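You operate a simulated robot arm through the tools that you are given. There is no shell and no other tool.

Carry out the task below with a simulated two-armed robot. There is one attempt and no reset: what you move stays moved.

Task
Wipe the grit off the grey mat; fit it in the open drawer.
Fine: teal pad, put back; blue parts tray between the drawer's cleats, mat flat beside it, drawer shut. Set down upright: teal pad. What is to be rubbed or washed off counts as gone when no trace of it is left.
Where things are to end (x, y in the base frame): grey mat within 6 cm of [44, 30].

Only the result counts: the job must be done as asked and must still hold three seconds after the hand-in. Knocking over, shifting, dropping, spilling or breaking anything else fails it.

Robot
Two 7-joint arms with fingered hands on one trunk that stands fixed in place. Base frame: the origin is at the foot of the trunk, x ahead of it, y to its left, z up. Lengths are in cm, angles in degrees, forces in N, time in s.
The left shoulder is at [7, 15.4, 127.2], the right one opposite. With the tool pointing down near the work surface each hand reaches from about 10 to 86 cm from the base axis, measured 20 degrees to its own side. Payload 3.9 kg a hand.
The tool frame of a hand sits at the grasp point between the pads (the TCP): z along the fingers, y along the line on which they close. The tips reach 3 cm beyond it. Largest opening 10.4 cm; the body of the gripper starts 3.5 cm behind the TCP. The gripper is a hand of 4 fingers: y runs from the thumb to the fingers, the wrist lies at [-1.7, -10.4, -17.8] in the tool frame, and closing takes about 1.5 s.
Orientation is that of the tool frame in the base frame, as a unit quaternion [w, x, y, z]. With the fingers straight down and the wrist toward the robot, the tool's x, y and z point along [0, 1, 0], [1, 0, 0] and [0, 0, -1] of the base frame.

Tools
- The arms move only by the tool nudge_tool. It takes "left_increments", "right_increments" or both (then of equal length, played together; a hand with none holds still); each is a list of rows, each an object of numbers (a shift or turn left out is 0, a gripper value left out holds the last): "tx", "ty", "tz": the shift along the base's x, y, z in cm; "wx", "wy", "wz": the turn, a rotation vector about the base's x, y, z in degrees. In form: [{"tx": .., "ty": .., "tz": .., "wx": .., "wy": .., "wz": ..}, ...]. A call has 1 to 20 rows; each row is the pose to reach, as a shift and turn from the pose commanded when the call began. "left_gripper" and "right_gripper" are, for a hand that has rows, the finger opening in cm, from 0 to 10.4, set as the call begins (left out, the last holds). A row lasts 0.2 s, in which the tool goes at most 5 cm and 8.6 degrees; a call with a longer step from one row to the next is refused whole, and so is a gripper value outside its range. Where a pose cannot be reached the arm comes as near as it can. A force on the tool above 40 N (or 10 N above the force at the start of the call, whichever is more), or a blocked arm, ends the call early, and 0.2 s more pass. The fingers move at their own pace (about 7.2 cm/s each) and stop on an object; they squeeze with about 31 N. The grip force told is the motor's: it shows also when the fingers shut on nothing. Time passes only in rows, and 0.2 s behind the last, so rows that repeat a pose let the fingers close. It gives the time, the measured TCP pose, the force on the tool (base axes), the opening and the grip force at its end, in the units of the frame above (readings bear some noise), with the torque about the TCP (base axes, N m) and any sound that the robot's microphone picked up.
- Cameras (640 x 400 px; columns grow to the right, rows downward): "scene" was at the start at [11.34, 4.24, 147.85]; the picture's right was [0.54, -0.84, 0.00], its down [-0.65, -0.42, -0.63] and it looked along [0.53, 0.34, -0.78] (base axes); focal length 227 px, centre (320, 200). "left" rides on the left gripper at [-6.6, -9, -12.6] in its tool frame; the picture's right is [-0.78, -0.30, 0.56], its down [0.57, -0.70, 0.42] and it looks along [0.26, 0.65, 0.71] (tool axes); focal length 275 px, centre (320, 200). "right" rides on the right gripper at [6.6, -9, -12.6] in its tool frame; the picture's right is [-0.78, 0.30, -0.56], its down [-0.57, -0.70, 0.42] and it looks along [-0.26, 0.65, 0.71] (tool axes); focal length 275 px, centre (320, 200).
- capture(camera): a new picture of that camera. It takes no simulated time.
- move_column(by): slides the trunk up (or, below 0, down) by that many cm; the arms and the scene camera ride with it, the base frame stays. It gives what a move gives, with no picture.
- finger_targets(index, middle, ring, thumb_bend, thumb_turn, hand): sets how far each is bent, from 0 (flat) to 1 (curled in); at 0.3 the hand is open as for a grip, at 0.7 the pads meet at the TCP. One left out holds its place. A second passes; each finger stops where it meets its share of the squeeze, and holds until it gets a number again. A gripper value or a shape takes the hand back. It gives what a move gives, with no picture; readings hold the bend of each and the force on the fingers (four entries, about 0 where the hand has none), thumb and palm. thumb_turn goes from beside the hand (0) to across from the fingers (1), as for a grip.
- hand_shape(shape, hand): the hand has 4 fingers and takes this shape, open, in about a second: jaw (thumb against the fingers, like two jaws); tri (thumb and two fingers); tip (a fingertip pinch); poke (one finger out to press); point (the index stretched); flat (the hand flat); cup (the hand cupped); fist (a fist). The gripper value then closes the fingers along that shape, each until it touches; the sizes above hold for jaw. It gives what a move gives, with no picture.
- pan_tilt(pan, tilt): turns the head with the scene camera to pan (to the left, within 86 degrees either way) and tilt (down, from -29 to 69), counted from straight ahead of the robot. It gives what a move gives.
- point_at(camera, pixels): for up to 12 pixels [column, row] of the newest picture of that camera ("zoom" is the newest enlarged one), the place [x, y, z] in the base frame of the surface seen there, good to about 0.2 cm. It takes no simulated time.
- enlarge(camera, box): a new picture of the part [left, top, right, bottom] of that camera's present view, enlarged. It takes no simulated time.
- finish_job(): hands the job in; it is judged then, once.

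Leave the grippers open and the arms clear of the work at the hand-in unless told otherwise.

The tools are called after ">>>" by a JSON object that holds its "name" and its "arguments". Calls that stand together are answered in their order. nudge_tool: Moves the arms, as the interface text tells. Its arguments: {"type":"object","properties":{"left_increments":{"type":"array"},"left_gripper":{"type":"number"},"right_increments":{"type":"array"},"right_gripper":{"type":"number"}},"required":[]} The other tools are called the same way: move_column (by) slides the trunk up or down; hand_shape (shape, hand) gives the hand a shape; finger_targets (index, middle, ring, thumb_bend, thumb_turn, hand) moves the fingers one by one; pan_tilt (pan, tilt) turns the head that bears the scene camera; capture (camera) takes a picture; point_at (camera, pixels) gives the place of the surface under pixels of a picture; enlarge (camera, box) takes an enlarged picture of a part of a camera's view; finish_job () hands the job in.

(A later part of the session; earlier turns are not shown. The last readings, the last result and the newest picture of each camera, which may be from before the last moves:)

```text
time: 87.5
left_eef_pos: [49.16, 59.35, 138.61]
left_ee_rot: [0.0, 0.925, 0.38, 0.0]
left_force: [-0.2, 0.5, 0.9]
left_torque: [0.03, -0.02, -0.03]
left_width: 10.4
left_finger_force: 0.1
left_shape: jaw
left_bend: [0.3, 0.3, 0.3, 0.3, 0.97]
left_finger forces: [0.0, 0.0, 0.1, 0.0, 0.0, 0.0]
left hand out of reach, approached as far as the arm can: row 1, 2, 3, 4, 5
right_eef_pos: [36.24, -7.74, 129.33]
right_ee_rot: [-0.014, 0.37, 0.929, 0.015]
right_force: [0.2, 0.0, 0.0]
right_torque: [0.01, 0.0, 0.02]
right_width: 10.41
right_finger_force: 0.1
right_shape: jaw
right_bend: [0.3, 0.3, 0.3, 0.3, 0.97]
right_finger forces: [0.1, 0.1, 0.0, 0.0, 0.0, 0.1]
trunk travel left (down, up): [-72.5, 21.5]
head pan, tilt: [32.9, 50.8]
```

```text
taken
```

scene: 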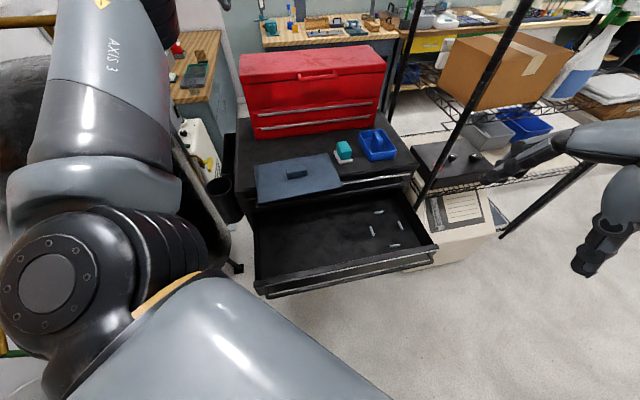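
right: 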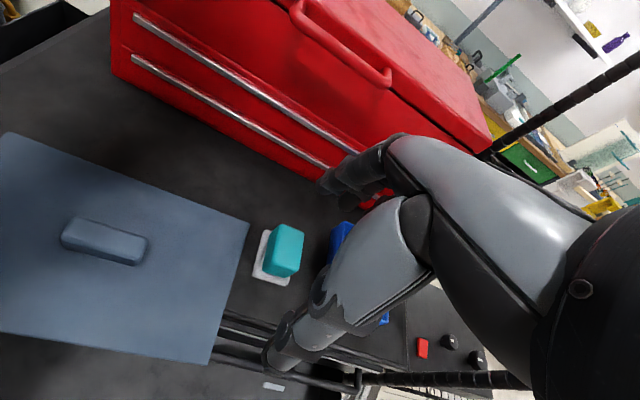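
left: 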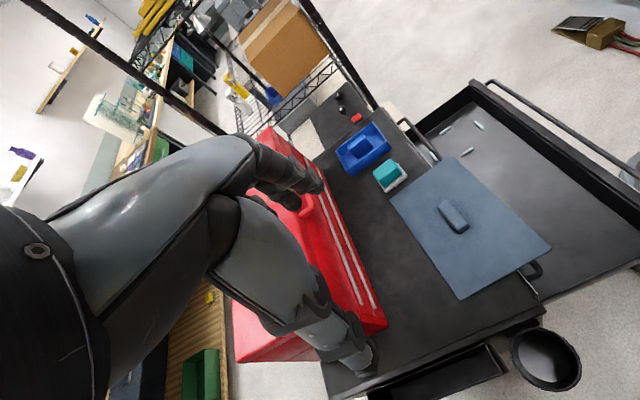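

I look at where the upper arm and elbow are now.

>>> {"name": "point_at", "arguments": {"camera": "scene", "pixels": [[110, 60], [120, 10], [165, 15], [90, 130], [60, 190], [50, 285], [160, 250], [170, 40]]}}

>>> {"name": "capture", "arguments": {"camera": "right"}}

>>> {"name": "pan_tilt", "arguments": {"pan": 55, "tilt": 20}}

>>> {"name": "capture", "arguments": {"camera": "scene"}}

```text
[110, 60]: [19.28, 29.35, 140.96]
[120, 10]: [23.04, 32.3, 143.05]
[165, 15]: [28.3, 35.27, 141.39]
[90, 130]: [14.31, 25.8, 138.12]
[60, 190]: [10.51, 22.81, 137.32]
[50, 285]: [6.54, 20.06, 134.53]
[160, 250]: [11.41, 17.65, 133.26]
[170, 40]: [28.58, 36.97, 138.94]
```

```text
taken
```

right: 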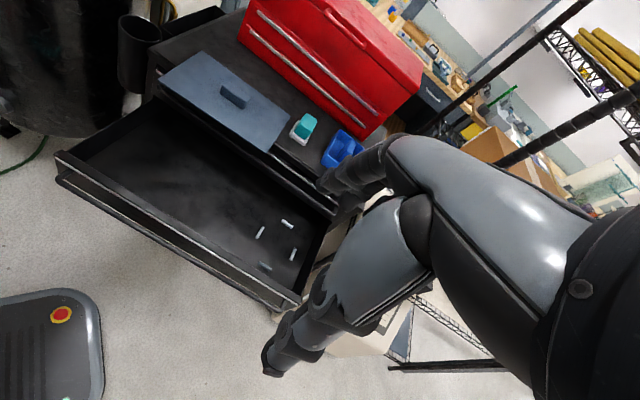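

```text
time: 88.4
left_eef_pos: [49.35, 59.33, 138.72]
left_ee_rot: [0.0, 0.925, 0.38, -0.001]
left_force: [0.2, -0.8, 0.1]
left_torque: [-0.01, -0.02, -0.03]
left_width: 10.37
left_finger_force: 0.2
left_shape: jaw
left_bend: [0.3, 0.3, 0.3, 0.3, 0.97]
left_finger forces: [0.0, 0.0, 0.0, 0.0, 0.1, 0.0]
right_eef_pos: [36.39, -7.81, 129.39]
right_ee_rot: [-0.013, 0.37, 0.929, 0.015]
right_force: [-0.4, 0.0, 0.0]
right_torque: [0.02, 0.02, 0.01]
right_width: 10.41
right_finger_force: 0.0
right_shape: jaw
right_bend: [0.3, 0.3, 0.3, 0.3, 0.97]
right_finger forces: [0.1, 0.0, 0.1, 0.0, 0.0, 0.0]
trunk travel left (down, up): [-72.5, 21.5]
head pan, tilt: [55.0, 20.0]
```

```text
taken
```

scene: 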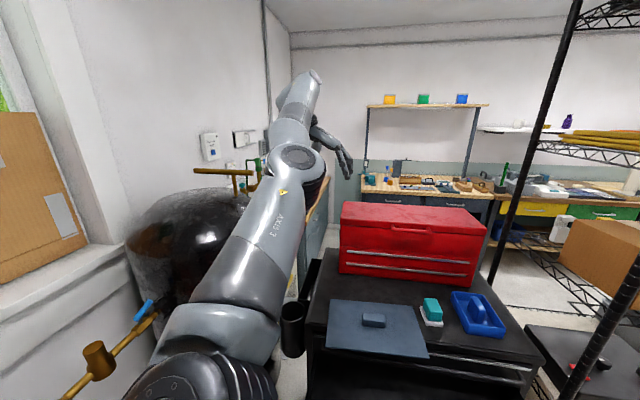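

The forearm points steeply upward, with the wrist bent to its limit. I try lowering the hand straight down a little and letting the yaw come back to about −20°.

>>> {"name": "nudge_tool", "arguments": {"left_increments": [{"tz": -1, "wz": 6}, {"tz": -2, "wz": 12}, {"tz": -3, "wz": 18}, {"tz": -4, "wz": 25}, {"tz": -4, "wz": 25}]}}

>>> {"name": "capture", "arguments": {"camera": "scene"}}

```text
time: 89.6
left_eef_pos: [50.89, 64.01, 136.75]
left_ee_rot: [-0.027, 0.829, 0.559, -0.007]
left_force: [-0.4, -0.2, 0.6]
left_torque: [0.0, 0.0, 0.02]
left_width: 10.4
left_finger_force: 0.0
left_shape: jaw
left_bend: [0.3, 0.3, 0.3, 0.3, 0.97]
left_finger forces: [0.1, 0.0, 0.0, 0.0, 0.0, 0.0]
left hand out of reach, approached as far as the arm can: row 1, 2, 3, 4, 5
right_eef_pos: [36.28, -7.98, 129.37]
right_ee_rot: [-0.015, 0.37, 0.929, 0.015]
right_force: [0.1, 0.0, 0.4]
right_torque: [0.03, -0.02, 0.0]
right_width: 10.39
right_finger_force: 0.1
right_shape: jaw
right_bend: [0.3, 0.3, 0.3, 0.3, 0.97]
right_finger forces: [0.0, 0.1, 0.0, 0.0, 0.0, 0.1]
trunk travel left (down, up): [-72.5, 21.5]
head pan, tilt: [55.0, 20.0]
```

```text
taken
```

scene: 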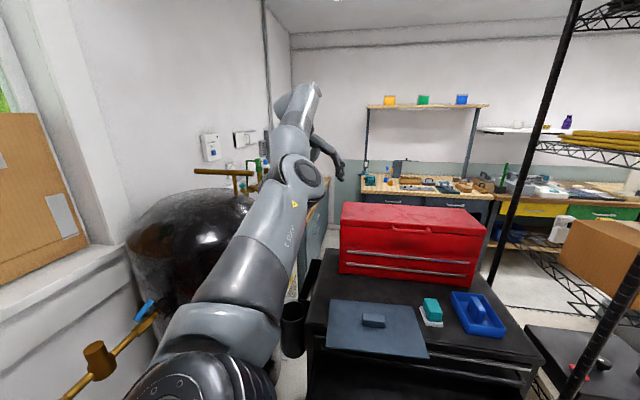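

I'll re-posture the unloaded left arm: stretch it out straight forward with the fingers pointing ahead (to about (80, 28.5, 132), well above everything), where rolling the hand also rolls the upper arm.

>>> {"name": "nudge_tool", "arguments": {"left_increments": [{"tx": 2.06, "ty": -2.54, "tz": -0.32, "wx": 1.66, "wy": -6.2}, {"tx": 4.13, "ty": -5.07, "tz": -0.64, "wx": 3.3, "wy": -12.4}, {"tx": 6.2, "ty": -7.6, "tz": -0.96, "wx": 5, "wy": -18.6}, {"tx": 8.26, "ty": -10.1, "tz": -1.3, "wx": 6.7, "wy": -24.8}, {"tx": 10.3, "ty": -12.7, "tz": -1.6, "wx": 8.3, "wy": -31}, {"tx": 12.4, "ty": -15.2, "tz": -1.9, "wx": 10, "wy": -37.2}, {"tx": 14.45, "ty": -17.75, "tz": -2.25, "wx": 11.65, "wy": -43.4}, {"tx": 16.5, "ty": -20.3, "tz": -2.6, "wx": 13.3, "wy": -49.7}, {"tx": 18.6, "ty": -22.8, "tz": -2.9, "wx": 15, "wy": -55.9}, {"tx": 20.6, "ty": -25.4, "tz": -3.2, "wx": 16.6, "wy": -62.1}, {"tx": 22.7, "ty": -27.9, "tz": -3.5, "wx": 18.3, "wy": -68.3}, {"tx": 24.8, "ty": -30.4, "tz": -3.9, "wx": 20, "wy": -74.5}, {"tx": 26.8, "ty": -33, "tz": -4.2, "wx": 21.6, "wy": -80.7}, {"tx": 28.9, "ty": -35.5, "tz": -4.5, "wx": 23.3, "wy": -86.9}, {"tx": 28.9, "ty": -35.5, "tz": -4.5, "wx": 23.3, "wy": -86.9}]}}

>>> {"name": "capture", "arguments": {"camera": "scene"}}

```text
time: 92.8
left_eef_pos: [90.12, 35.01, 134.68]
left_ee_rot: [0.213, 0.593, 0.413, 0.657]
left_force: [-0.1, 1.2, -0.2]
left_torque: [-0.03, 0.01, -0.08]
left_width: 10.42
left_finger_force: 0.0
left_shape: jaw
left_bend: [0.3, 0.3, 0.3, 0.3, 0.97]
left_finger forces: [0.0, 0.0, 0.0, 0.1, 0.0, 0.1]
left hand out of reach, approached as far as the arm can: row 1, 2, 3, 4, 5, 6, 7, 8, 9, 10, 11, 12, 13, 14, 15
right_eef_pos: [36.18, -7.23, 129.43]
right_ee_rot: [-0.013, 0.369, 0.929, 0.014]
right_force: [-1.0, 0.1, 0.0]
right_torque: [0.01, -0.01, -0.03]
right_width: 10.42
right_finger_force: 0.0
right_shape: jaw
right_bend: [0.3, 0.3, 0.3, 0.3, 0.97]
right_finger forces: [0.0, 0.0, 0.1, 0.0, 0.0, 0.0]
trunk travel left (down, up): [-72.5, 21.5]
head pan, tilt: [55.0, 20.0]
```

```text
taken
```

scene: 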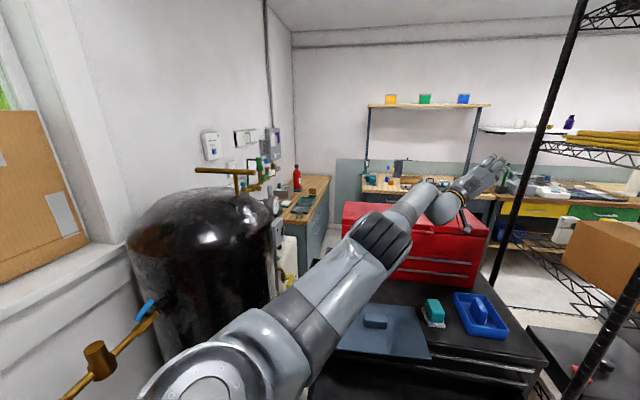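

The arm is now straight forward with the fingers pointing ahead. I check with a zero move whether this pose counts as reached.

>>> {"name": "nudge_tool", "arguments": {"left_increments": [{"tx": 0}]}}

```text
time: 93.2
left_eef_pos: [90.49, 33.59, 134.79]
left_ee_rot: [0.213, 0.596, 0.409, 0.657]
left_force: [0.3, -0.1, -0.3]
left_torque: [0.02, -0.02, 0.02]
left_width: 10.38
left_finger_force: 0.1
left_shape: jaw
left_bend: [0.3, 0.3, 0.3, 0.3, 0.97]
left_finger forces: [0.0, 0.0, 0.0, 0.0, 0.0, 0.0]
right_eef_pos: [36.47, -8.16, 129.27]
right_ee_rot: [-0.015, 0.371, 0.929, 0.015]
right_force: [0.5, -0.3, 0.6]
right_torque: [0.01, 0.0, 0.02]
right_width: 10.39
right_finger_force: 0.1
right_shape: jaw
right_bend: [0.3, 0.3, 0.3, 0.3, 0.97]
right_finger forces: [0.0, 0.0, 0.0, 0.0, 0.0, 0.0]
trunk travel left (down, up): [-72.5, 21.5]
head pan, tilt: [55.0, 20.0]
```

Reached. Now at this straight pose I roll the hand about its own pointing axis by about 82°, to roll the upper arm so the elbow turns to the left.

>>> {"name": "nudge_tool", "arguments": {"left_increments": [{"wx": 7.8, "wy": 2.4}, {"wx": 15.7, "wy": 4.8}, {"wx": 23.5, "wy": 7.1}, {"wx": 31.3, "wy": 9.5}, {"wx": 39.2, "wy": 11.9}, {"wx": 47, "wy": 14.3}, {"wx": 54.8, "wy": 16.6}, {"wx": 62.6, "wy": 19}, {"wx": 70.5, "wy": 21.4}, {"wx": 78.3, "wy": 23.8}, {"wx": 78.3, "wy": 23.8}]}}

>>> {"name": "capture", "arguments": {"camera": "scene"}}

```text
time: 95.6
left_eef_pos: [90.24, 33.96, 134.47]
left_ee_rot: [-0.288, 0.701, -0.064, 0.649]
left_force: [1.1, -0.7, -1.2]
left_torque: [0.01, 0.0, -0.05]
left_width: 10.37
left_finger_force: 0.2
left_shape: jaw
left_bend: [0.3, 0.3, 0.3, 0.3, 0.97]
left_finger forces: [0.0, 0.1, 0.0, 0.0, 0.0, 0.0]
right_eef_pos: [36.36, -7.74, 129.39]
right_ee_rot: [-0.014, 0.37, 0.929, 0.015]
right_force: [0.1, -0.3, 0.2]
right_torque: [-0.02, 0.01, 0.0]
right_width: 10.4
right_finger_force: 0.0
right_shape: jaw
right_bend: [0.3, 0.3, 0.3, 0.3, 0.97]
right_finger forces: [0.0, 0.1, 0.1, 0.0, 0.0, 0.0]
trunk travel left (down, up): [-72.5, 21.5]
head pan, tilt: [55.0, 20.0]
```

```text
taken
```

scene: 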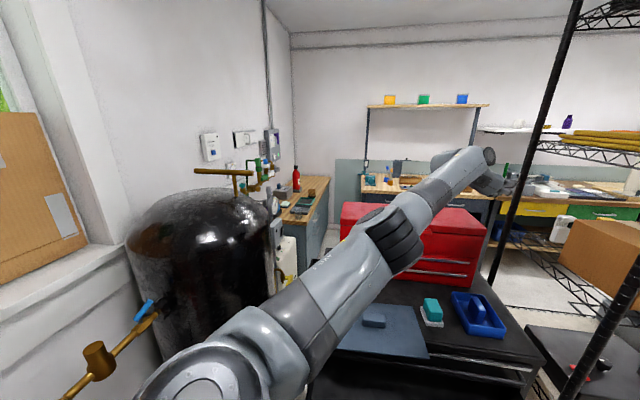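

Rolled. Now I retract 15 cm along the arm's line to see which way the elbow bends.

>>> {"name": "nudge_tool", "arguments": {"left_increments": [{"tx": -3, "ty": -0.9}, {"tx": -6, "ty": -1.8}, {"tx": -9, "ty": -2.7}, {"tx": -12, "ty": -3.6}, {"tx": -15, "ty": -4.5}, {"tx": -15, "ty": -4.5}]}}

>>> {"name": "capture", "arguments": {"camera": "scene"}}

```text
time: 97.0
left_eef_pos: [90.36, 33.84, 134.48]
left_ee_rot: [-0.288, 0.702, -0.062, 0.649]
left_force: [-0.1, -0.3, 0.0]
left_torque: [-0.02, -0.03, 0.0]
left_width: 10.41
left_finger_force: 0.0
left_shape: jaw
left_bend: [0.3, 0.3, 0.3, 0.3, 0.97]
left_finger forces: [0.0, 0.2, 0.0, 0.0, 0.0, 0.0]
left hand out of reach, approached as far as the arm can: row 1, 2, 3, 4, 5, 6
right_eef_pos: [36.37, -7.89, 129.46]
right_ee_rot: [-0.013, 0.37, 0.929, 0.015]
right_force: [0.0, -0.9, -0.3]
right_torque: [-0.02, -0.03, 0.03]
right_width: 10.42
right_finger_force: 0.2
right_shape: jaw
right_bend: [0.3, 0.3, 0.3, 0.3, 0.97]
right_finger forces: [0.1, 0.0, 0.0, 0.0, 0.1, 0.0]
trunk travel left (down, up): [-72.5, 21.5]
head pan, tilt: [55.0, 20.0]
```

```text
taken
```

scene: 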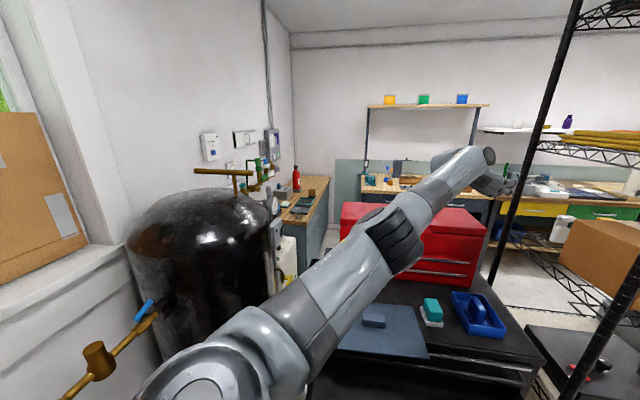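

Stuck at the straight-arm singularity. I break out sideways, toward the elbow's bending side (up and right), with some inward pull.

>>> {"name": "nudge_tool", "arguments": {"left_increments": [{"tx": -1, "ty": -2.1, "tz": 1.7}, {"tx": -2, "ty": -4.2, "tz": 3.4}, {"tx": -3.1, "ty": -6.2, "tz": 5.1}, {"tx": -4.1, "ty": -8.3, "tz": 6.8}, {"tx": -6, "ty": -10.4, "tz": 8.5}, {"tx": -8, "ty": -11, "tz": 8.5}, {"tx": -10, "ty": -11.6, "tz": 8.5}, {"tx": -10, "ty": -11.6, "tz": 8.5}]}}

>>> {"name": "capture", "arguments": {"camera": "scene"}}

```text
time: 98.8
left_eef_pos: [79.93, 22.89, 143.54]
left_ee_rot: [-0.288, 0.701, -0.064, 0.649]
left_force: [-0.1, 0.4, 0.5]
left_torque: [0.03, 0.03, 0.02]
left_width: 10.42
left_finger_force: 0.0
left_shape: jaw
left_bend: [0.3, 0.3, 0.3, 0.3, 0.97]
left_finger forces: [0.0, 0.0, 0.1, 0.0, 0.1, 0.0]
left hand out of reach, approached as far as the arm can: row 1, 2
right_eef_pos: [36.41, -7.8, 129.37]
right_ee_rot: [-0.016, 0.37, 0.929, 0.016]
right_force: [-0.1, -0.1, 0.3]
right_torque: [-0.01, 0.0, -0.02]
right_width: 10.42
right_finger_force: 0.0
right_shape: jaw
right_bend: [0.3, 0.3, 0.3, 0.3, 0.97]
right_finger forces: [0.1, 0.1, 0.0, 0.1, 0.0, 0.0]
trunk travel left (down, up): [-72.5, 21.5]
head pan, tilt: [55.0, 20.0]
```

```text
taken
```

scene: 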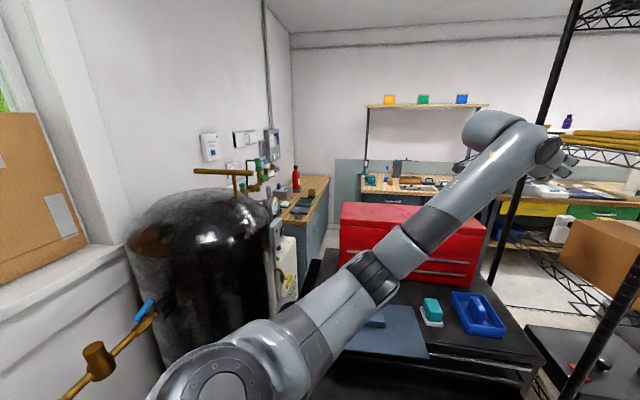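

Freed: the elbow now bends down-left. Next I retract to about (50, 38, 112) while turning the hand to fingers-down with yaw −45° (rotation vector (−67.7, 64.4, 43.1)).

>>> {"name": "nudge_tool", "arguments": {"left_increments": [{"tx": -2.1, "ty": 1.1, "tz": -2.2, "wx": -4.8, "wy": 4.6, "wz": 3.1}, {"tx": -4.3, "ty": 2.2, "tz": -4.5, "wx": -9.7, "wy": 9.2, "wz": 6.2}, {"tx": -6.4, "ty": 3.2, "tz": -6.7, "wx": -14.5, "wy": 13.8, "wz": 9.2}, {"tx": -8.5, "ty": 4.3, "tz": -9, "wx": -19.3, "wy": 18.4, "wz": 12.3}, {"tx": -10.7, "ty": 5.4, "tz": -11.2, "wx": -24.2, "wy": 23, "wz": 15.4}, {"tx": -12.8, "ty": 6.5, "tz": -13.5, "wx": -29, "wy": 27.6, "wz": 18.5}, {"tx": -15, "ty": 7.5, "tz": -15.7, "wx": -33.9, "wy": 32.2, "wz": 21.6}, {"tx": -17.1, "ty": 8.6, "tz": -18, "wx": -38.7, "wy": 36.8, "wz": 24.6}, {"tx": -19.2, "ty": 9.7, "tz": -20.2, "wx": -43.5, "wy": 41.4, "wz": 27.7}, {"tx": -21.4, "ty": 10.8, "tz": -22.5, "wx": -48.4, "wy": 46, "wz": 30.8}, {"tx": -23.5, "ty": 11.9, "tz": -24.7, "wx": -53.2, "wy": 50.6, "wz": 33.9}, {"tx": -25.6, "ty": 12.9, "tz": -27, "wx": -58, "wy": 55.2, "wz": 36.9}, {"tx": -27.8, "ty": 14, "tz": -29.2, "wx": -62.9, "wy": 59.8, "wz": 40}, {"tx": -29.9, "ty": 15.1, "tz": -31.5, "wx": -67.7, "wy": 64.4, "wz": 43.1}, {"tx": -29.9, "ty": 15.1, "tz": -31.5, "wx": -67.7, "wy": 64.4, "wz": 43.1}]}}

>>> {"name": "capture", "arguments": {"camera": "scene"}}

```text
time: 102.0
left_eef_pos: [49.78, 37.92, 112.12]
left_ee_rot: [0.0, 0.923, 0.384, -0.002]
left_force: [-0.6, 0.4, 0.6]
left_torque: [0.01, 0.0, -0.01]
left_width: 10.38
left_finger_force: 0.0
left_shape: jaw
left_bend: [0.3, 0.3, 0.3, 0.3, 0.97]
left_finger forces: [0.0, 0.0, 0.1, 0.0, 0.1, 0.0]
right_eef_pos: [36.47, -7.9, 129.33]
right_ee_rot: [-0.015, 0.37, 0.929, 0.015]
right_force: [0.2, 1.2, 0.3]
right_torque: [0.02, 0.01, 0.0]
right_width: 10.41
right_finger_force: 0.1
right_shape: jaw
right_bend: [0.3, 0.3, 0.3, 0.3, 0.97]
right_finger forces: [0.1, 0.1, 0.1, 0.1, 0.0, 0.0]
trunk travel left (down, up): [-72.5, 21.5]
head pan, tilt: [55.0, 20.0]
```

```text
taken
```

scene: 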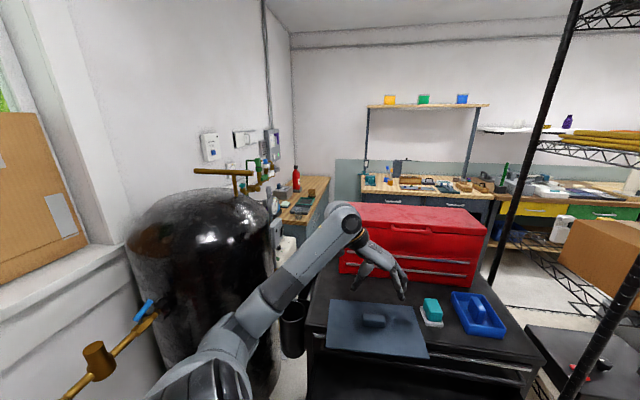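

That works: yaw −45° with the elbow out to the left, hand at (49.8, 37.9, 112). I restore the head view and rehearse the drawer move with the empty hand: to (41.8, 27.8) and down to z≈92.

>>> {"name": "pan_tilt", "arguments": {"pan": 32.9, "tilt": 50.8}}

>>> {"name": "nudge_tool", "arguments": {"left_increments": [{"tx": -2, "ty": -2.5}, {"tx": -4, "ty": -5}, {"tx": -6, "ty": -7.6}, {"tx": -8, "ty": -10.1}, {"tx": -8, "ty": -10.1, "tz": -3}, {"tx": -8, "ty": -10.1, "tz": -6}, {"tx": -8, "ty": -10.1, "tz": -9}, {"tx": -8, "ty": -10.1, "tz": -12}, {"tx": -8, "ty": -10.1, "tz": -15}, {"tx": -8, "ty": -10.1, "tz": -18}, {"tx": -8, "ty": -10.1, "tz": -20}, {"tx": -8, "ty": -10.1, "tz": -20}]}}

>>> {"name": "capture", "arguments": {"camera": "scene"}}

```text
time: 103.0
left_eef_pos: [49.83, 37.92, 112.07]
left_ee_rot: [-0.001, 0.923, 0.384, -0.001]
left_force: [-0.2, 0.3, -0.2]
left_torque: [0.03, 0.02, 0.0]
left_width: 10.41
left_finger_force: 0.1
left_shape: jaw
left_bend: [0.3, 0.3, 0.3, 0.3, 0.97]
left_finger forces: [0.0, 0.1, 0.0, 0.0, 0.1, 0.1]
right_eef_pos: [36.38, -7.73, 129.27]
right_ee_rot: [-0.014, 0.37, 0.929, 0.014]
right_force: [-0.2, 0.4, -0.3]
right_torque: [-0.04, 0.01, 0.0]
right_width: 10.4
right_finger_force: 0.0
right_shape: jaw
right_bend: [0.3, 0.3, 0.3, 0.3, 0.97]
right_finger forces: [0.1, 0.0, 0.0, 0.0, 0.0, 0.0]
trunk travel left (down, up): [-72.5, 21.5]
head pan, tilt: [32.9, 50.8]
```

```text
time: 105.6
left_eef_pos: [41.85, 27.85, 91.94]
left_ee_rot: [-0.001, 0.924, 0.384, -0.001]
left_force: [0.0, 0.4, -0.9]
left_torque: [0.03, 0.01, 0.0]
left_width: 10.38
left_finger_force: 0.0
left_shape: jaw
left_bend: [0.3, 0.3, 0.3, 0.3, 0.97]
left_finger forces: [0.1, 0.1, 0.1, 0.0, 0.0, 0.1]
right_eef_pos: [36.35, -7.64, 129.44]
right_ee_rot: [-0.014, 0.37, 0.929, 0.015]
right_force: [-0.5, 0.2, 0.3]
right_torque: [0.0, 0.02, 0.03]
right_width: 10.43
right_finger_force: 0.1
right_shape: jaw
right_bend: [0.3, 0.3, 0.3, 0.3, 0.97]
right_finger forces: [0.0, 0.0, 0.0, 0.0, 0.0, 0.0]
trunk travel left (down, up): [-72.5, 21.5]
head pan, tilt: [32.9, 50.8]
```

```text
taken
```

scene: 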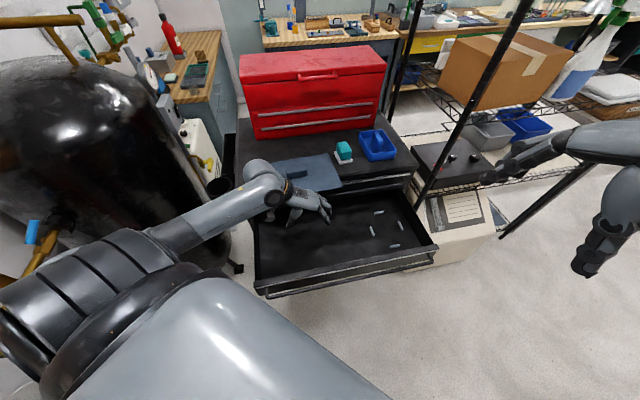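

The rehearsal works perfectly and gives a clear view. I go back up and over to the mat's block at (53.7, 41.1, 112).

>>> {"name": "nudge_tool", "arguments": {"left_increments": [{"tz": 4}, {"tz": 8}, {"tz": 12}, {"tz": 16}, {"tz": 20}, {"tx": 2.4, "ty": 2.7, "tz": 20}, {"tx": 4.8, "ty": 5.3, "tz": 20}, {"tx": 7.2, "ty": 8, "tz": 20}, {"tx": 9.6, "ty": 10.7, "tz": 20}, {"tx": 11.9, "ty": 13.3, "tz": 20}, {"tx": 11.9, "ty": 13.3, "tz": 20}]}}

>>> {"name": "capture", "arguments": {"camera": "scene"}}

>>> {"name": "capture", "arguments": {"camera": "left"}}

```text
time: 108.0
left_eef_pos: [53.59, 41.27, 112.18]
left_ee_rot: [-0.001, 0.923, 0.384, -0.001]
left_force: [0.4, 0.7, -0.3]
left_torque: [-0.03, -0.02, 0.02]
left_width: 10.4
left_finger_force: 0.2
left_shape: jaw
left_bend: [0.3, 0.3, 0.3, 0.3, 0.97]
left_finger forces: [0.0, 0.0, 0.0, 0.0, 0.0, 0.0]
right_eef_pos: [36.37, -7.76, 129.48]
right_ee_rot: [-0.015, 0.37, 0.929, 0.015]
right_force: [-0.1, 0.1, -1.0]
right_torque: [0.0, -0.01, 0.0]
right_width: 10.41
right_finger_force: 0.0
right_shape: jaw
right_bend: [0.3, 0.3, 0.3, 0.3, 0.97]
right_finger forces: [0.0, 0.1, 0.0, 0.0, 0.0, 0.1]
trunk travel left (down, up): [-72.5, 21.5]
head pan, tilt: [32.9, 50.8]
```

```text
taken
```

scene: 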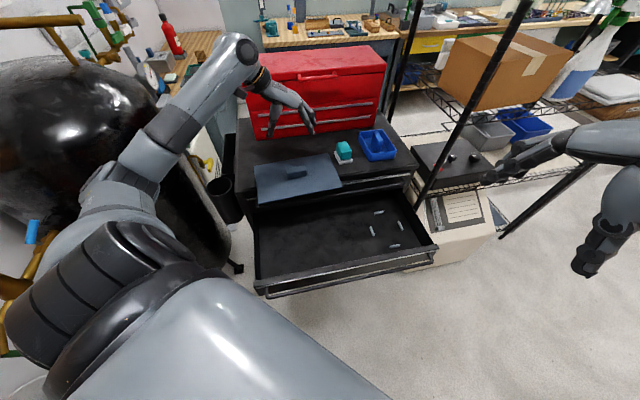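

```text
taken
```

left: 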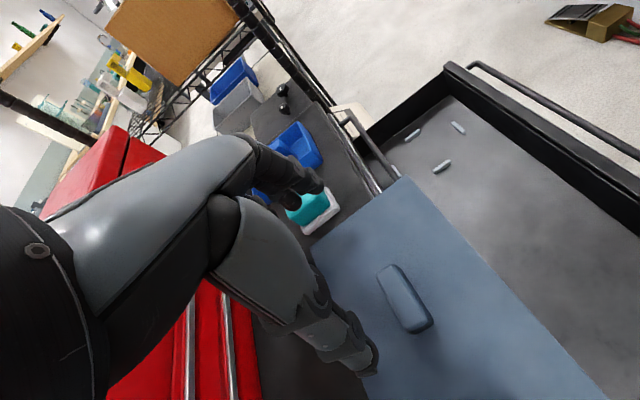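

The hand is over the block in the new posture with a free scene view. I re-measure the block for alignment.

>>> {"name": "enlarge", "arguments": {"camera": "scene", "box": [245, 145, 355, 215]}}

```text
5.71 times, centred on (300, 180) of scene
```

zoom: 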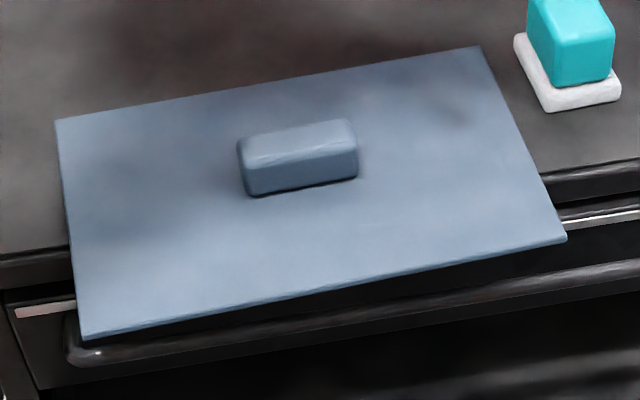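

>>> {"name": "point_at", "arguments": {"camera": "zoom", "pixels": [[58, 122], [480, 49], [565, 238], [84, 335], [242, 142], [344, 124], [354, 147], [249, 166], [300, 145], [252, 192], [355, 176], [320, 200]]}}

```text
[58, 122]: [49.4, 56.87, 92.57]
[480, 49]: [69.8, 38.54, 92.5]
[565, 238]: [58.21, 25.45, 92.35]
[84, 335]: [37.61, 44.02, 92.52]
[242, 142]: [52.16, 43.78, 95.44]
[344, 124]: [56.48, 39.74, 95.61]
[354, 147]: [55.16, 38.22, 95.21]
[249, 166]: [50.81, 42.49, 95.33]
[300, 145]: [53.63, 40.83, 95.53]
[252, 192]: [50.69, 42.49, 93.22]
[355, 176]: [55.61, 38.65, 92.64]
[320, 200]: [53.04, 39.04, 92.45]
```

Mat centre (53.75, 41.2), turned to −42°. I turn the hand 3° to match and descend in two stages; first 12 cm.

>>> {"name": "nudge_tool", "arguments": {"left_increments": [{"tx": 0.05, "ty": -0.05, "tz": -3, "wz": 1}, {"tx": 0.05, "ty": -0.05, "tz": -6, "wz": 2}, {"tx": 0.05, "ty": -0.05, "tz": -9, "wz": 3}, {"tx": 0.05, "ty": -0.05, "tz": -12, "wz": 3}, {"tx": 0.05, "ty": -0.05, "tz": -12, "wz": 3}]}}

>>> {"name": "enlarge", "arguments": {"camera": "scene", "box": [235, 110, 355, 215]}}

>>> {"name": "capture", "arguments": {"camera": "left"}}

```text
time: 109.2
left_eef_pos: [53.74, 40.9, 100.04]
left_ee_rot: [-0.001, 0.913, 0.408, -0.001]
left_force: [0.1, 0.5, -0.1]
left_torque: [-0.02, 0.03, 0.01]
left_width: 10.4
left_finger_force: 0.0
left_shape: jaw
left_bend: [0.3, 0.3, 0.3, 0.3, 0.97]
left_finger forces: [0.0, 0.0, 0.1, 0.1, 0.0, 0.0]
right_eef_pos: [36.39, -7.75, 129.37]
right_ee_rot: [-0.013, 0.37, 0.929, 0.015]
right_force: [-0.1, -0.2, -0.4]
right_torque: [0.03, 0.05, 0.0]
right_width: 10.42
right_finger_force: 0.1
right_shape: jaw
right_bend: [0.3, 0.3, 0.3, 0.3, 0.97]
right_finger forces: [0.0, 0.1, 0.1, 0.0, 0.1, 0.0]
trunk travel left (down, up): [-72.5, 21.5]
head pan, tilt: [32.9, 50.8]
```

```text
3.81 times, centred on (295, 162) of scene
```

zoom: 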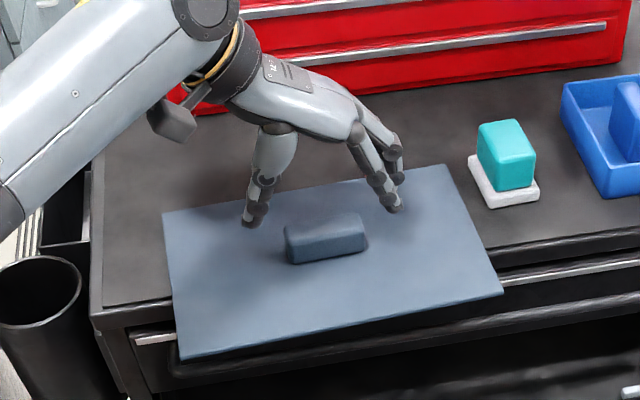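

```text
taken
```

left: 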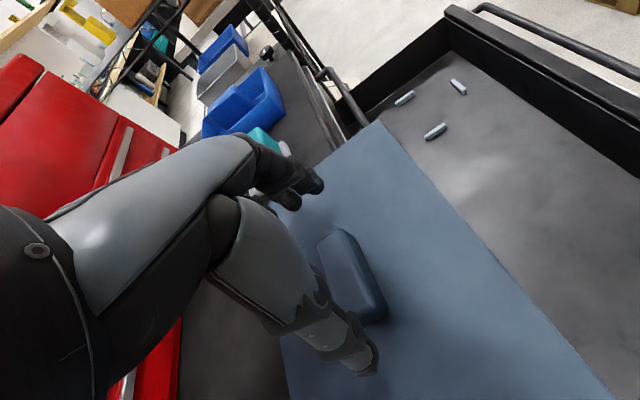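

Clear view: thumb left of the block, fingers right of it. I lower the last 4.2 cm.

>>> {"name": "nudge_tool", "arguments": {"left_increments": [{"tz": -1.5}, {"tz": -2.8}, {"tz": -3.6}, {"tz": -4.1}, {"tz": -4.1}]}}

>>> {"name": "enlarge", "arguments": {"camera": "scene", "box": [255, 130, 345, 200]}}

>>> {"name": "capture", "arguments": {"camera": "left"}}

```text
time: 110.4
left_eef_pos: [53.79, 41.06, 95.81]
left_ee_rot: [0.0, 0.913, 0.407, -0.002]
left_force: [-0.7, 0.2, -0.2]
left_torque: [0.0, 0.0, -0.02]
left_width: 10.4
left_finger_force: 0.0
left_shape: jaw
left_bend: [0.3, 0.3, 0.3, 0.3, 0.97]
left_finger forces: [0.1, 0.0, 0.0, 0.0, 0.0, 0.0]
right_eef_pos: [36.42, -7.83, 129.35]
right_ee_rot: [-0.014, 0.37, 0.929, 0.014]
right_force: [-0.4, 0.0, 0.0]
right_torque: [0.01, 0.03, 0.0]
right_width: 10.41
right_finger_force: 0.1
right_shape: jaw
right_bend: [0.3, 0.3, 0.3, 0.3, 0.97]
right_finger forces: [0.0, 0.0, 0.0, 0.1, 0.0, 0.1]
trunk travel left (down, up): [-72.5, 21.5]
head pan, tilt: [32.9, 50.8]
```

```text
5.71 times, centred on (300, 165) of scene
```

zoom: 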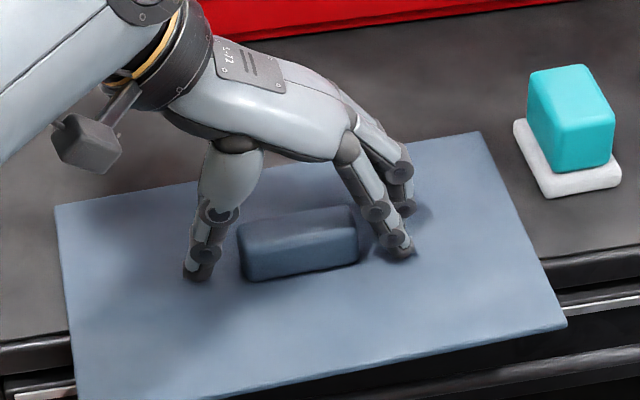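

```text
taken
```

left: 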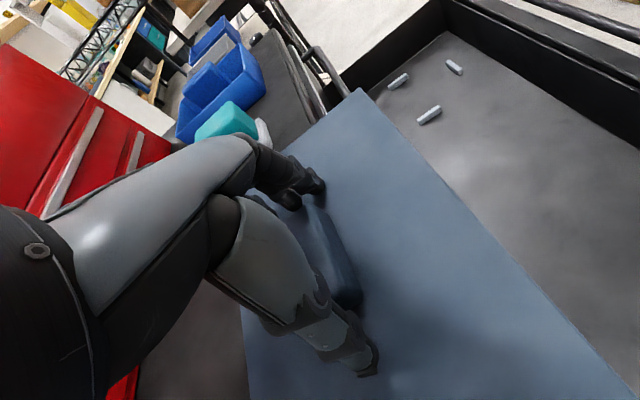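

Both sides straddle the block well. I close the hand.

>>> {"name": "nudge_tool", "arguments": {"left_increments": [{"tz": 0}, {"tz": 0}, {"tz": 0}, {"tz": 0}, {"tz": 0}, {"tz": 0}, {"tz": 0}, {"tz": 0}, {"tz": 0}], "left_gripper": 0}}

>>> {"name": "enlarge", "arguments": {"camera": "scene", "box": [255, 130, 345, 200]}}

```text
time: 112.4
left_eef_pos: [53.89, 41.21, 95.83]
left_ee_rot: [-0.001, 0.913, 0.407, -0.001]
left_force: [0.4, -0.1, 0.1]
left_torque: [-0.01, -0.02, 0.02]
left_width: 6.4
left_finger_force: 31.2
left_shape: jaw
left_bend: [0.73, 0.39, 0.41, 0.63, 0.99]
left_finger forces: [16.9, 10.2, 0.1, 0.0, 27.2, 0.0]
right_eef_pos: [36.53, -7.75, 129.32]
right_ee_rot: [-0.014, 0.371, 0.929, 0.014]
right_force: [-0.2, 1.0, -0.2]
right_torque: [-0.02, 0.0, -0.01]
right_width: 10.41
right_finger_force: 0.0
right_shape: jaw
right_bend: [0.3, 0.3, 0.3, 0.3, 0.97]
right_finger forces: [0.0, 0.0, 0.0, 0.0, 0.0, 0.0]
trunk travel left (down, up): [-72.5, 21.5]
head pan, tilt: [32.9, 50.8]
```

```text
5.71 times, centred on (300, 165) of scene
```

zoom: 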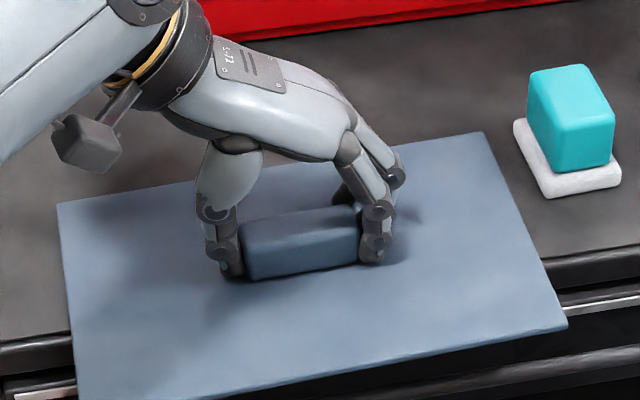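

Gripped at 6.4 cm, ~31 N. I lift 3 cm gently and check it hangs level.

>>> {"name": "nudge_tool", "arguments": {"left_increments": [{"tz": 0.4}, {"tz": 1}, {"tz": 1.7}, {"tz": 2.4}, {"tz": 3}, {"tz": 3}]}}

>>> {"name": "enlarge", "arguments": {"camera": "scene", "box": [235, 110, 355, 215]}}

```text
time: 113.8
left_eef_pos: [53.75, 41.12, 98.9]
left_ee_rot: [-0.001, 0.913, 0.408, -0.001]
left_force: [0.8, 0.7, -1.3]
left_torque: [0.03, 0.02, -0.03]
left_width: 6.43
left_finger_force: 31.1
left_shape: jaw
left_bend: [0.73, 0.39, 0.41, 0.63, 1.0]
left_finger forces: [16.9, 10.3, 0.0, 0.1, 27.1, 0.1]
right_eef_pos: [36.47, -7.74, 129.36]
right_ee_rot: [-0.014, 0.37, 0.929, 0.014]
right_force: [-0.8, -0.2, 0.4]
right_torque: [-0.01, -0.02, 0.0]
right_width: 10.41
right_finger_force: 0.0
right_shape: jaw
right_bend: [0.3, 0.3, 0.3, 0.3, 0.97]
right_finger forces: [0.0, 0.1, 0.0, 0.0, 0.0, 0.0]
trunk travel left (down, up): [-72.5, 21.5]
head pan, tilt: [32.9, 50.8]
```

```text
3.81 times, centred on (295, 162) of scene
```

zoom: 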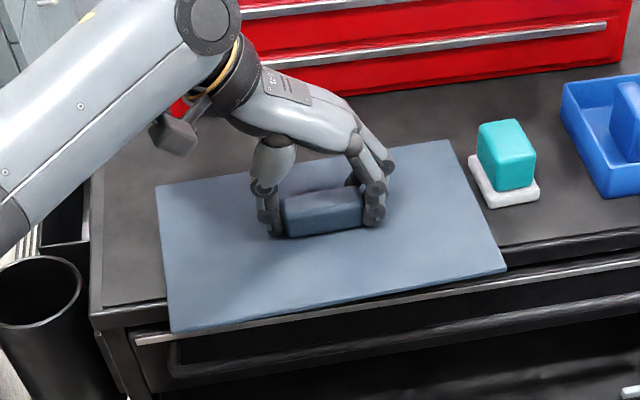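

>>> {"name": "point_at", "arguments": {"camera": "zoom", "pixels": [[158, 187], [446, 142], [505, 269], [173, 329], [330, 295], [420, 180], [200, 250]]}}

```text
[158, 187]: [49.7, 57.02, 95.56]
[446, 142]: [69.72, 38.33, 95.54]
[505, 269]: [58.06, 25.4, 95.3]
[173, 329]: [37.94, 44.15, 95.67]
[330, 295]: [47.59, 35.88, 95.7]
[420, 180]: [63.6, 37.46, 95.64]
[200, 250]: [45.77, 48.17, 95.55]
```

Level within 0.3 cm. Now the rehearsed move: raise 3 cm more, carry to above the drawer at (41.8, 27.8) and turn 3° back square to the drawer.

>>> {"name": "nudge_tool", "arguments": {"left_increments": [{"tz": 1.5}, {"tz": 3}, {"tx": -2.4, "ty": -2.67, "tz": 3, "wz": -0.6}, {"tx": -4.8, "ty": -5.33, "tz": 3, "wz": -1.2}, {"tx": -7.2, "ty": -8, "tz": 3, "wz": -1.8}, {"tx": -9.6, "ty": -10.7, "tz": 3, "wz": -2.4}, {"tx": -11.96, "ty": -13.33, "tz": 3, "wz": -3}, {"tx": -11.96, "ty": -13.33, "tz": 3, "wz": -3}]}}

>>> {"name": "capture", "arguments": {"camera": "scene"}}

```text
time: 115.6
left_eef_pos: [41.6, 27.88, 101.92]
left_ee_rot: [-0.001, 0.924, 0.383, -0.001]
left_force: [-0.1, -0.1, -1.4]
left_torque: [-0.04, 0.01, -0.01]
left_width: 6.42
left_finger_force: 30.7
left_shape: jaw
left_bend: [0.73, 0.39, 0.41, 0.63, 1.0]
left_finger forces: [16.7, 10.4, 0.0, 0.0, 27.3, 0.1]
right_eef_pos: [36.73, -7.67, 129.36]
right_ee_rot: [-0.014, 0.371, 0.929, 0.014]
right_force: [-0.9, -0.1, 1.0]
right_torque: [0.02, 0.01, -0.01]
right_width: 10.42
right_finger_force: 0.2
right_shape: jaw
right_bend: [0.3, 0.3, 0.3, 0.3, 0.97]
right_finger forces: [0.0, 0.0, 0.1, 0.0, 0.1, 0.1]
trunk travel left (down, up): [-72.5, 21.5]
head pan, tilt: [32.9, 50.8]
```

```text
taken
```

scene: 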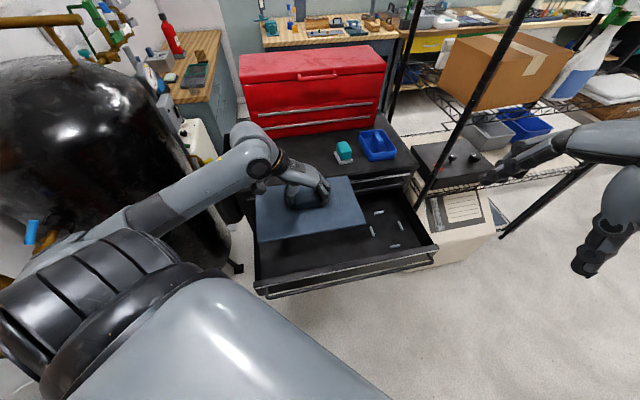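

The mat is above the drawer. I measure its corners before lowering between the handle and the front panel.

>>> {"name": "enlarge", "arguments": {"camera": "scene", "box": [240, 160, 385, 255]}}

```text
4.21 times, centred on (312, 208) of scene
```

zoom: 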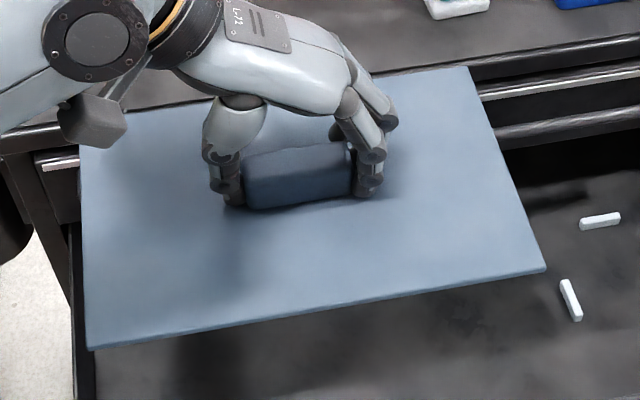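

>>> {"name": "point_at", "arguments": {"camera": "zoom", "pixels": [[82, 146], [467, 69], [543, 268], [90, 346], [320, 305], [500, 140], [85, 250], [560, 132], [620, 95]]}}

```text
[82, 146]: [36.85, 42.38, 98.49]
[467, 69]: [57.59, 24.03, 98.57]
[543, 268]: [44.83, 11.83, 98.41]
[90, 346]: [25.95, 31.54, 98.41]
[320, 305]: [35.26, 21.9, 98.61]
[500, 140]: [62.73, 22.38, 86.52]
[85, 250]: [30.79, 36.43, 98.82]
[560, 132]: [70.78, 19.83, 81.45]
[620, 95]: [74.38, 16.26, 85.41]
```

Mat spans v≈40.1–57.7, clear of panel (38.9) and handle (59.7). I check the bin at the left of the cabinet against the forearm's path.

>>> {"name": "point_at", "arguments": {"camera": "scene", "pixels": [[232, 128], [228, 190], [235, 205], [245, 205], [180, 200], [130, 220], [60, 250], [243, 170], [240, 262], [250, 160]]}}

```text
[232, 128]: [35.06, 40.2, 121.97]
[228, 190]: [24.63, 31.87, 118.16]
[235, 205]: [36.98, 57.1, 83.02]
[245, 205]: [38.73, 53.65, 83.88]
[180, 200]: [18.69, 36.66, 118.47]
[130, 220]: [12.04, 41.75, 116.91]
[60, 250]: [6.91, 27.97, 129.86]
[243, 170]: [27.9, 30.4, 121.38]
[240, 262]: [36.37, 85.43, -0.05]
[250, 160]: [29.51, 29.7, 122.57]
```

The bin is far from the forearm. I lower the mat with a small 0.3 cm inward shift to z≈84 first.

>>> {"name": "nudge_tool", "arguments": {"left_increments": [{"tx": 0.2, "ty": 0.2, "tz": -2.5}, {"tx": 0.2, "ty": 0.2, "tz": -5}, {"tx": 0.2, "ty": 0.2, "tz": -7.5}, {"tx": 0.2, "ty": 0.2, "tz": -10}, {"tx": 0.2, "ty": 0.2, "tz": -12.5}, {"tx": 0.2, "ty": 0.2, "tz": -15}, {"tx": 0.2, "ty": 0.2, "tz": -17.5}, {"tx": 0.2, "ty": 0.2, "tz": -17.5}]}}

>>> {"name": "enlarge", "arguments": {"camera": "scene", "box": [230, 160, 445, 305]}}

```text
time: 117.4
left_eef_pos: [42.0, 27.91, 84.26]
left_ee_rot: [0.0, 0.924, 0.383, -0.001]
left_force: [-0.4, 0.6, -2.0]
left_torque: [0.03, 0.01, 0.0]
left_width: 6.38
left_finger_force: 30.7
left_shape: jaw
left_bend: [0.73, 0.39, 0.41, 0.63, 1.0]
left_finger forces: [16.6, 10.5, 0.1, 0.0, 27.1, 0.0]
right_eef_pos: [36.44, -7.82, 129.49]
right_ee_rot: [-0.014, 0.37, 0.929, 0.014]
right_force: [0.2, -0.6, -0.2]
right_torque: [0.02, 0.0, 0.0]
right_width: 10.41
right_finger_force: 0.1
right_shape: jaw
right_bend: [0.3, 0.3, 0.3, 0.3, 0.97]
right_finger forces: [0.1, 0.1, 0.0, 0.0, 0.0, 0.1]
trunk travel left (down, up): [-72.5, 21.5]
head pan, tilt: [32.9, 50.8]
```

```text
2.76 times, centred on (338, 232) of scene
```

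zoom: 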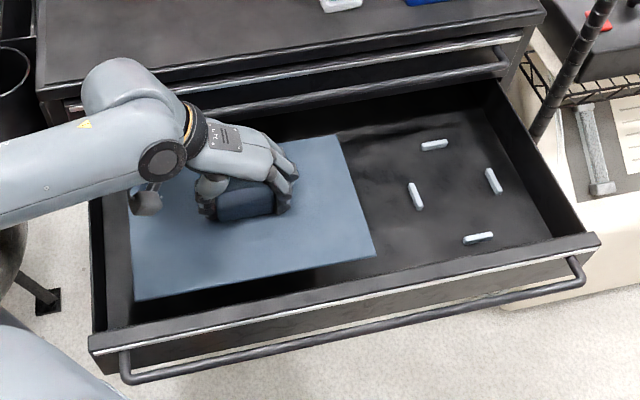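

The mat is fitting cleanly into the drawer. I continue down 8 cm with a 1.2 cm inward shift, toward the target (44, 30).

>>> {"name": "nudge_tool", "arguments": {"left_increments": [{"tx": 0.3, "ty": 0.3, "tz": -1.5}, {"tx": 0.6, "ty": 0.6, "tz": -3}, {"tx": 0.9, "ty": 0.9, "tz": -4.5}, {"tx": 0.9, "ty": 0.9, "tz": -6}, {"tx": 0.9, "ty": 0.9, "tz": -7.2}, {"tx": 0.9, "ty": 0.9, "tz": -8}, {"tx": 0.9, "ty": 0.9, "tz": -8.4}, {"tx": 0.9, "ty": 0.9, "tz": -8.4}]}}

>>> {"name": "enlarge", "arguments": {"camera": "scene", "box": [230, 160, 445, 305]}}

```text
time: 119.2
left_eef_pos: [42.92, 28.83, 75.98]
left_ee_rot: [-0.001, 0.923, 0.384, -0.001]
left_force: [0.4, -0.4, -2.7]
left_torque: [0.01, 0.01, 0.01]
left_width: 6.39
left_finger_force: 31.5
left_shape: jaw
left_bend: [0.73, 0.39, 0.41, 0.63, 1.0]
left_finger forces: [16.6, 10.5, 0.0, 0.0, 27.1, 0.1]
right_eef_pos: [36.42, -7.78, 129.42]
right_ee_rot: [-0.014, 0.371, 0.928, 0.015]
right_force: [0.1, 0.2, 0.4]
right_torque: [0.0, 0.0, -0.02]
right_width: 10.38
right_finger_force: 0.0
right_shape: jaw
right_bend: [0.3, 0.3, 0.3, 0.3, 0.97]
right_finger forces: [0.0, 0.0, 0.0, 0.0, 0.0, 0.0]
trunk travel left (down, up): [-72.5, 21.5]
head pan, tilt: [32.9, 50.8]
```

```text
2.76 times, centred on (338, 232) of scene
```

zoom: 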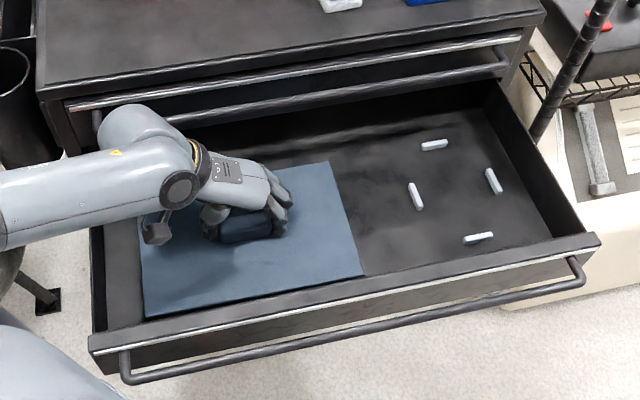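

Just above the floor (about 0.7 cm). I lower the remainder in millimetre steps until contact.

>>> {"name": "nudge_tool", "arguments": {"left_increments": [{"tz": -0.3}, {"tz": -0.5}, {"tz": -0.7}, {"tz": -0.7}]}}

```text
time: 120.2
left_eef_pos: [42.88, 28.99, 75.25]
left_ee_rot: [0.0, 0.923, 0.384, -0.001]
left_force: [-0.4, -0.6, -0.6]
left_torque: [-0.01, 0.01, 0.0]
left_width: 6.42
left_finger_force: 30.7
left_shape: jaw
left_bend: [0.73, 0.39, 0.41, 0.63, 1.0]
left_finger forces: [16.6, 10.5, 0.0, 0.1, 27.1, 0.0]
right_eef_pos: [36.43, -7.89, 129.43]
right_ee_rot: [-0.014, 0.37, 0.929, 0.014]
right_force: [0.7, 0.2, 0.4]
right_torque: [-0.02, -0.04, 0.0]
right_width: 10.41
right_finger_force: 0.0
right_shape: jaw
right_bend: [0.3, 0.3, 0.3, 0.3, 0.97]
right_finger forces: [0.1, 0.1, 0.1, 0.0, 0.0, 0.1]
trunk travel left (down, up): [-72.5, 21.5]
head pan, tilt: [32.9, 50.8]
```

>>> {"name": "nudge_tool", "arguments": {"left_increments": [{"tz": -0.1}, {"tz": -0.2}, {"tz": -0.2}]}}

```text
time: 121.0
left_eef_pos: [42.85, 28.89, 75.23]
left_ee_rot: [0.0, 0.923, 0.384, 0.0]
left_force: [-0.9, 0.7, 6.8]
left_torque: [-0.02, 0.0, -0.02]
left_width: 6.41
left_finger_force: 30.9
left_shape: jaw
left_bend: [0.73, 0.39, 0.41, 0.63, 1.0]
left_finger forces: [17.0, 10.3, 0.0, 0.0, 28.3, 0.0]
right_eef_pos: [36.39, -7.94, 129.4]
right_ee_rot: [-0.014, 0.37, 0.929, 0.015]
right_force: [0.3, 0.6, 0.5]
right_torque: [-0.01, -0.02, 0.0]
right_width: 10.44
right_finger_force: 0.0
right_shape: jaw
right_bend: [0.3, 0.3, 0.3, 0.3, 0.97]
right_finger forces: [0.0, 0.0, 0.0, 0.0, 0.1, 0.0]
trunk travel left (down, up): [-72.5, 21.5]
head pan, tilt: [32.9, 50.8]
```

The mat rests on the drawer floor (6.8 N). I relax 0.15 cm and open the hand.

>>> {"name": "nudge_tool", "arguments": {"left_increments": [{"tz": 0.15}, {"tz": 0.15}]}}

>>> {"name": "nudge_tool", "arguments": {"left_increments": [{"tz": 0}, {"tz": 0}, {"tz": 0}, {"tz": 0}, {"tz": 0}, {"tz": 0}, {"tz": 0}, {"tz": 0}], "left_gripper": 10.4}}

>>> {"name": "enlarge", "arguments": {"camera": "scene", "box": [230, 160, 445, 305]}}

```text
time: 121.6
left_eef_pos: [42.85, 28.87, 75.17]
left_ee_rot: [0.0, 0.924, 0.383, -0.001]
left_force: [1.1, -0.2, -0.8]
left_torque: [-0.07, -0.02, 0.05]
left_width: 6.41
left_finger_force: 31.3
left_shape: jaw
left_bend: [0.73, 0.39, 0.41, 0.63, 1.0]
left_finger forces: [17.4, 10.5, 0.0, 0.0, 28.0, 0.0]
right_eef_pos: [36.39, -7.79, 129.46]
right_ee_rot: [-0.013, 0.37, 0.929, 0.015]
right_force: [0.3, 0.3, -0.3]
right_torque: [-0.02, 0.0, 0.02]
right_width: 10.37
right_finger_force: 0.0
right_shape: jaw
right_bend: [0.3, 0.3, 0.3, 0.3, 0.97]
right_finger forces: [0.1, 0.0, 0.0, 0.0, 0.1, 0.1]
trunk travel left (down, up): [-72.5, 21.5]
head pan, tilt: [32.9, 50.8]
```

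```text
time: 123.4
left_eef_pos: [42.94, 28.88, 75.3]
left_ee_rot: [-0.001, 0.923, 0.384, -0.002]
left_force: [1.3, -0.1, -0.2]
left_torque: [0.01, -0.01, -0.02]
left_width: 10.37
left_finger_force: 0.0
left_shape: jaw
left_bend: [0.3, 0.3, 0.3, 0.3, 0.97]
left_finger forces: [0.1, 0.0, 0.0, 0.1, 0.0, 0.0]
right_eef_pos: [36.44, -7.72, 129.37]
right_ee_rot: [-0.015, 0.371, 0.929, 0.015]
right_force: [-0.4, -0.3, 0.2]
right_torque: [-0.03, 0.02, -0.04]
right_width: 10.38
right_finger_force: 0.0
right_shape: jaw
right_bend: [0.3, 0.3, 0.3, 0.3, 0.97]
right_finger forces: [0.1, 0.0, 0.1, 0.0, 0.1, 0.1]
trunk travel left (down, up): [-72.5, 21.5]
head pan, tilt: [32.9, 50.8]
```

```text
2.76 times, centred on (338, 232) of scene
```

zoom: 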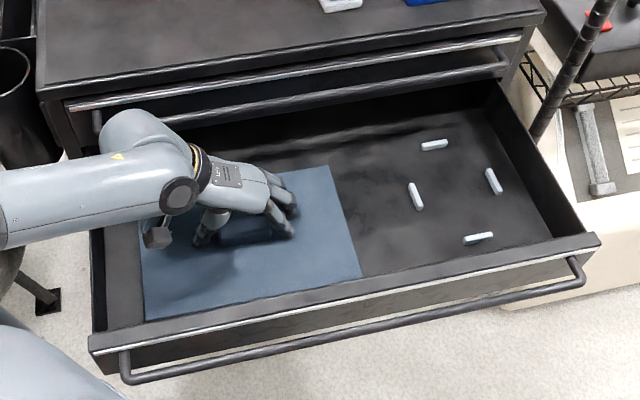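

Released flat on the drawer floor. I raise the hand straight up by 30 cm.

>>> {"name": "nudge_tool", "arguments": {"left_increments": [{"tz": 1}, {"tz": 3}, {"tz": 6}, {"tz": 9}, {"tz": 12.5}, {"tz": 16}, {"tz": 19.5}, {"tz": 23}, {"tz": 26.5}, {"tz": 30}, {"tz": 30}]}}

>>> {"name": "enlarge", "arguments": {"camera": "scene", "box": [230, 160, 445, 305]}}

```text
time: 125.8
left_eef_pos: [42.72, 28.75, 105.44]
left_ee_rot: [-0.001, 0.924, 0.383, -0.001]
left_force: [0.1, -0.3, -0.2]
left_torque: [0.01, 0.02, 0.01]
left_width: 10.35
left_finger_force: 0.1
left_shape: jaw
left_bend: [0.3, 0.3, 0.3, 0.3, 0.97]
left_finger forces: [0.0, 0.1, 0.1, 0.0, 0.0, 0.0]
right_eef_pos: [36.39, -7.76, 129.47]
right_ee_rot: [-0.014, 0.37, 0.929, 0.014]
right_force: [-0.4, 0.6, 0.6]
right_torque: [0.0, -0.01, -0.03]
right_width: 10.4
right_finger_force: 0.1
right_shape: jaw
right_bend: [0.3, 0.3, 0.3, 0.3, 0.97]
right_finger forces: [0.0, 0.1, 0.1, 0.0, 0.0, 0.0]
trunk travel left (down, up): [-72.5, 21.5]
head pan, tilt: [32.9, 50.8]
```

```text
2.76 times, centred on (338, 232) of scene
```

zoom: 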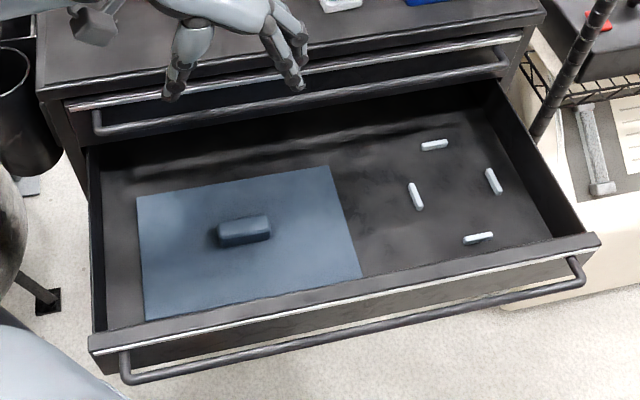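

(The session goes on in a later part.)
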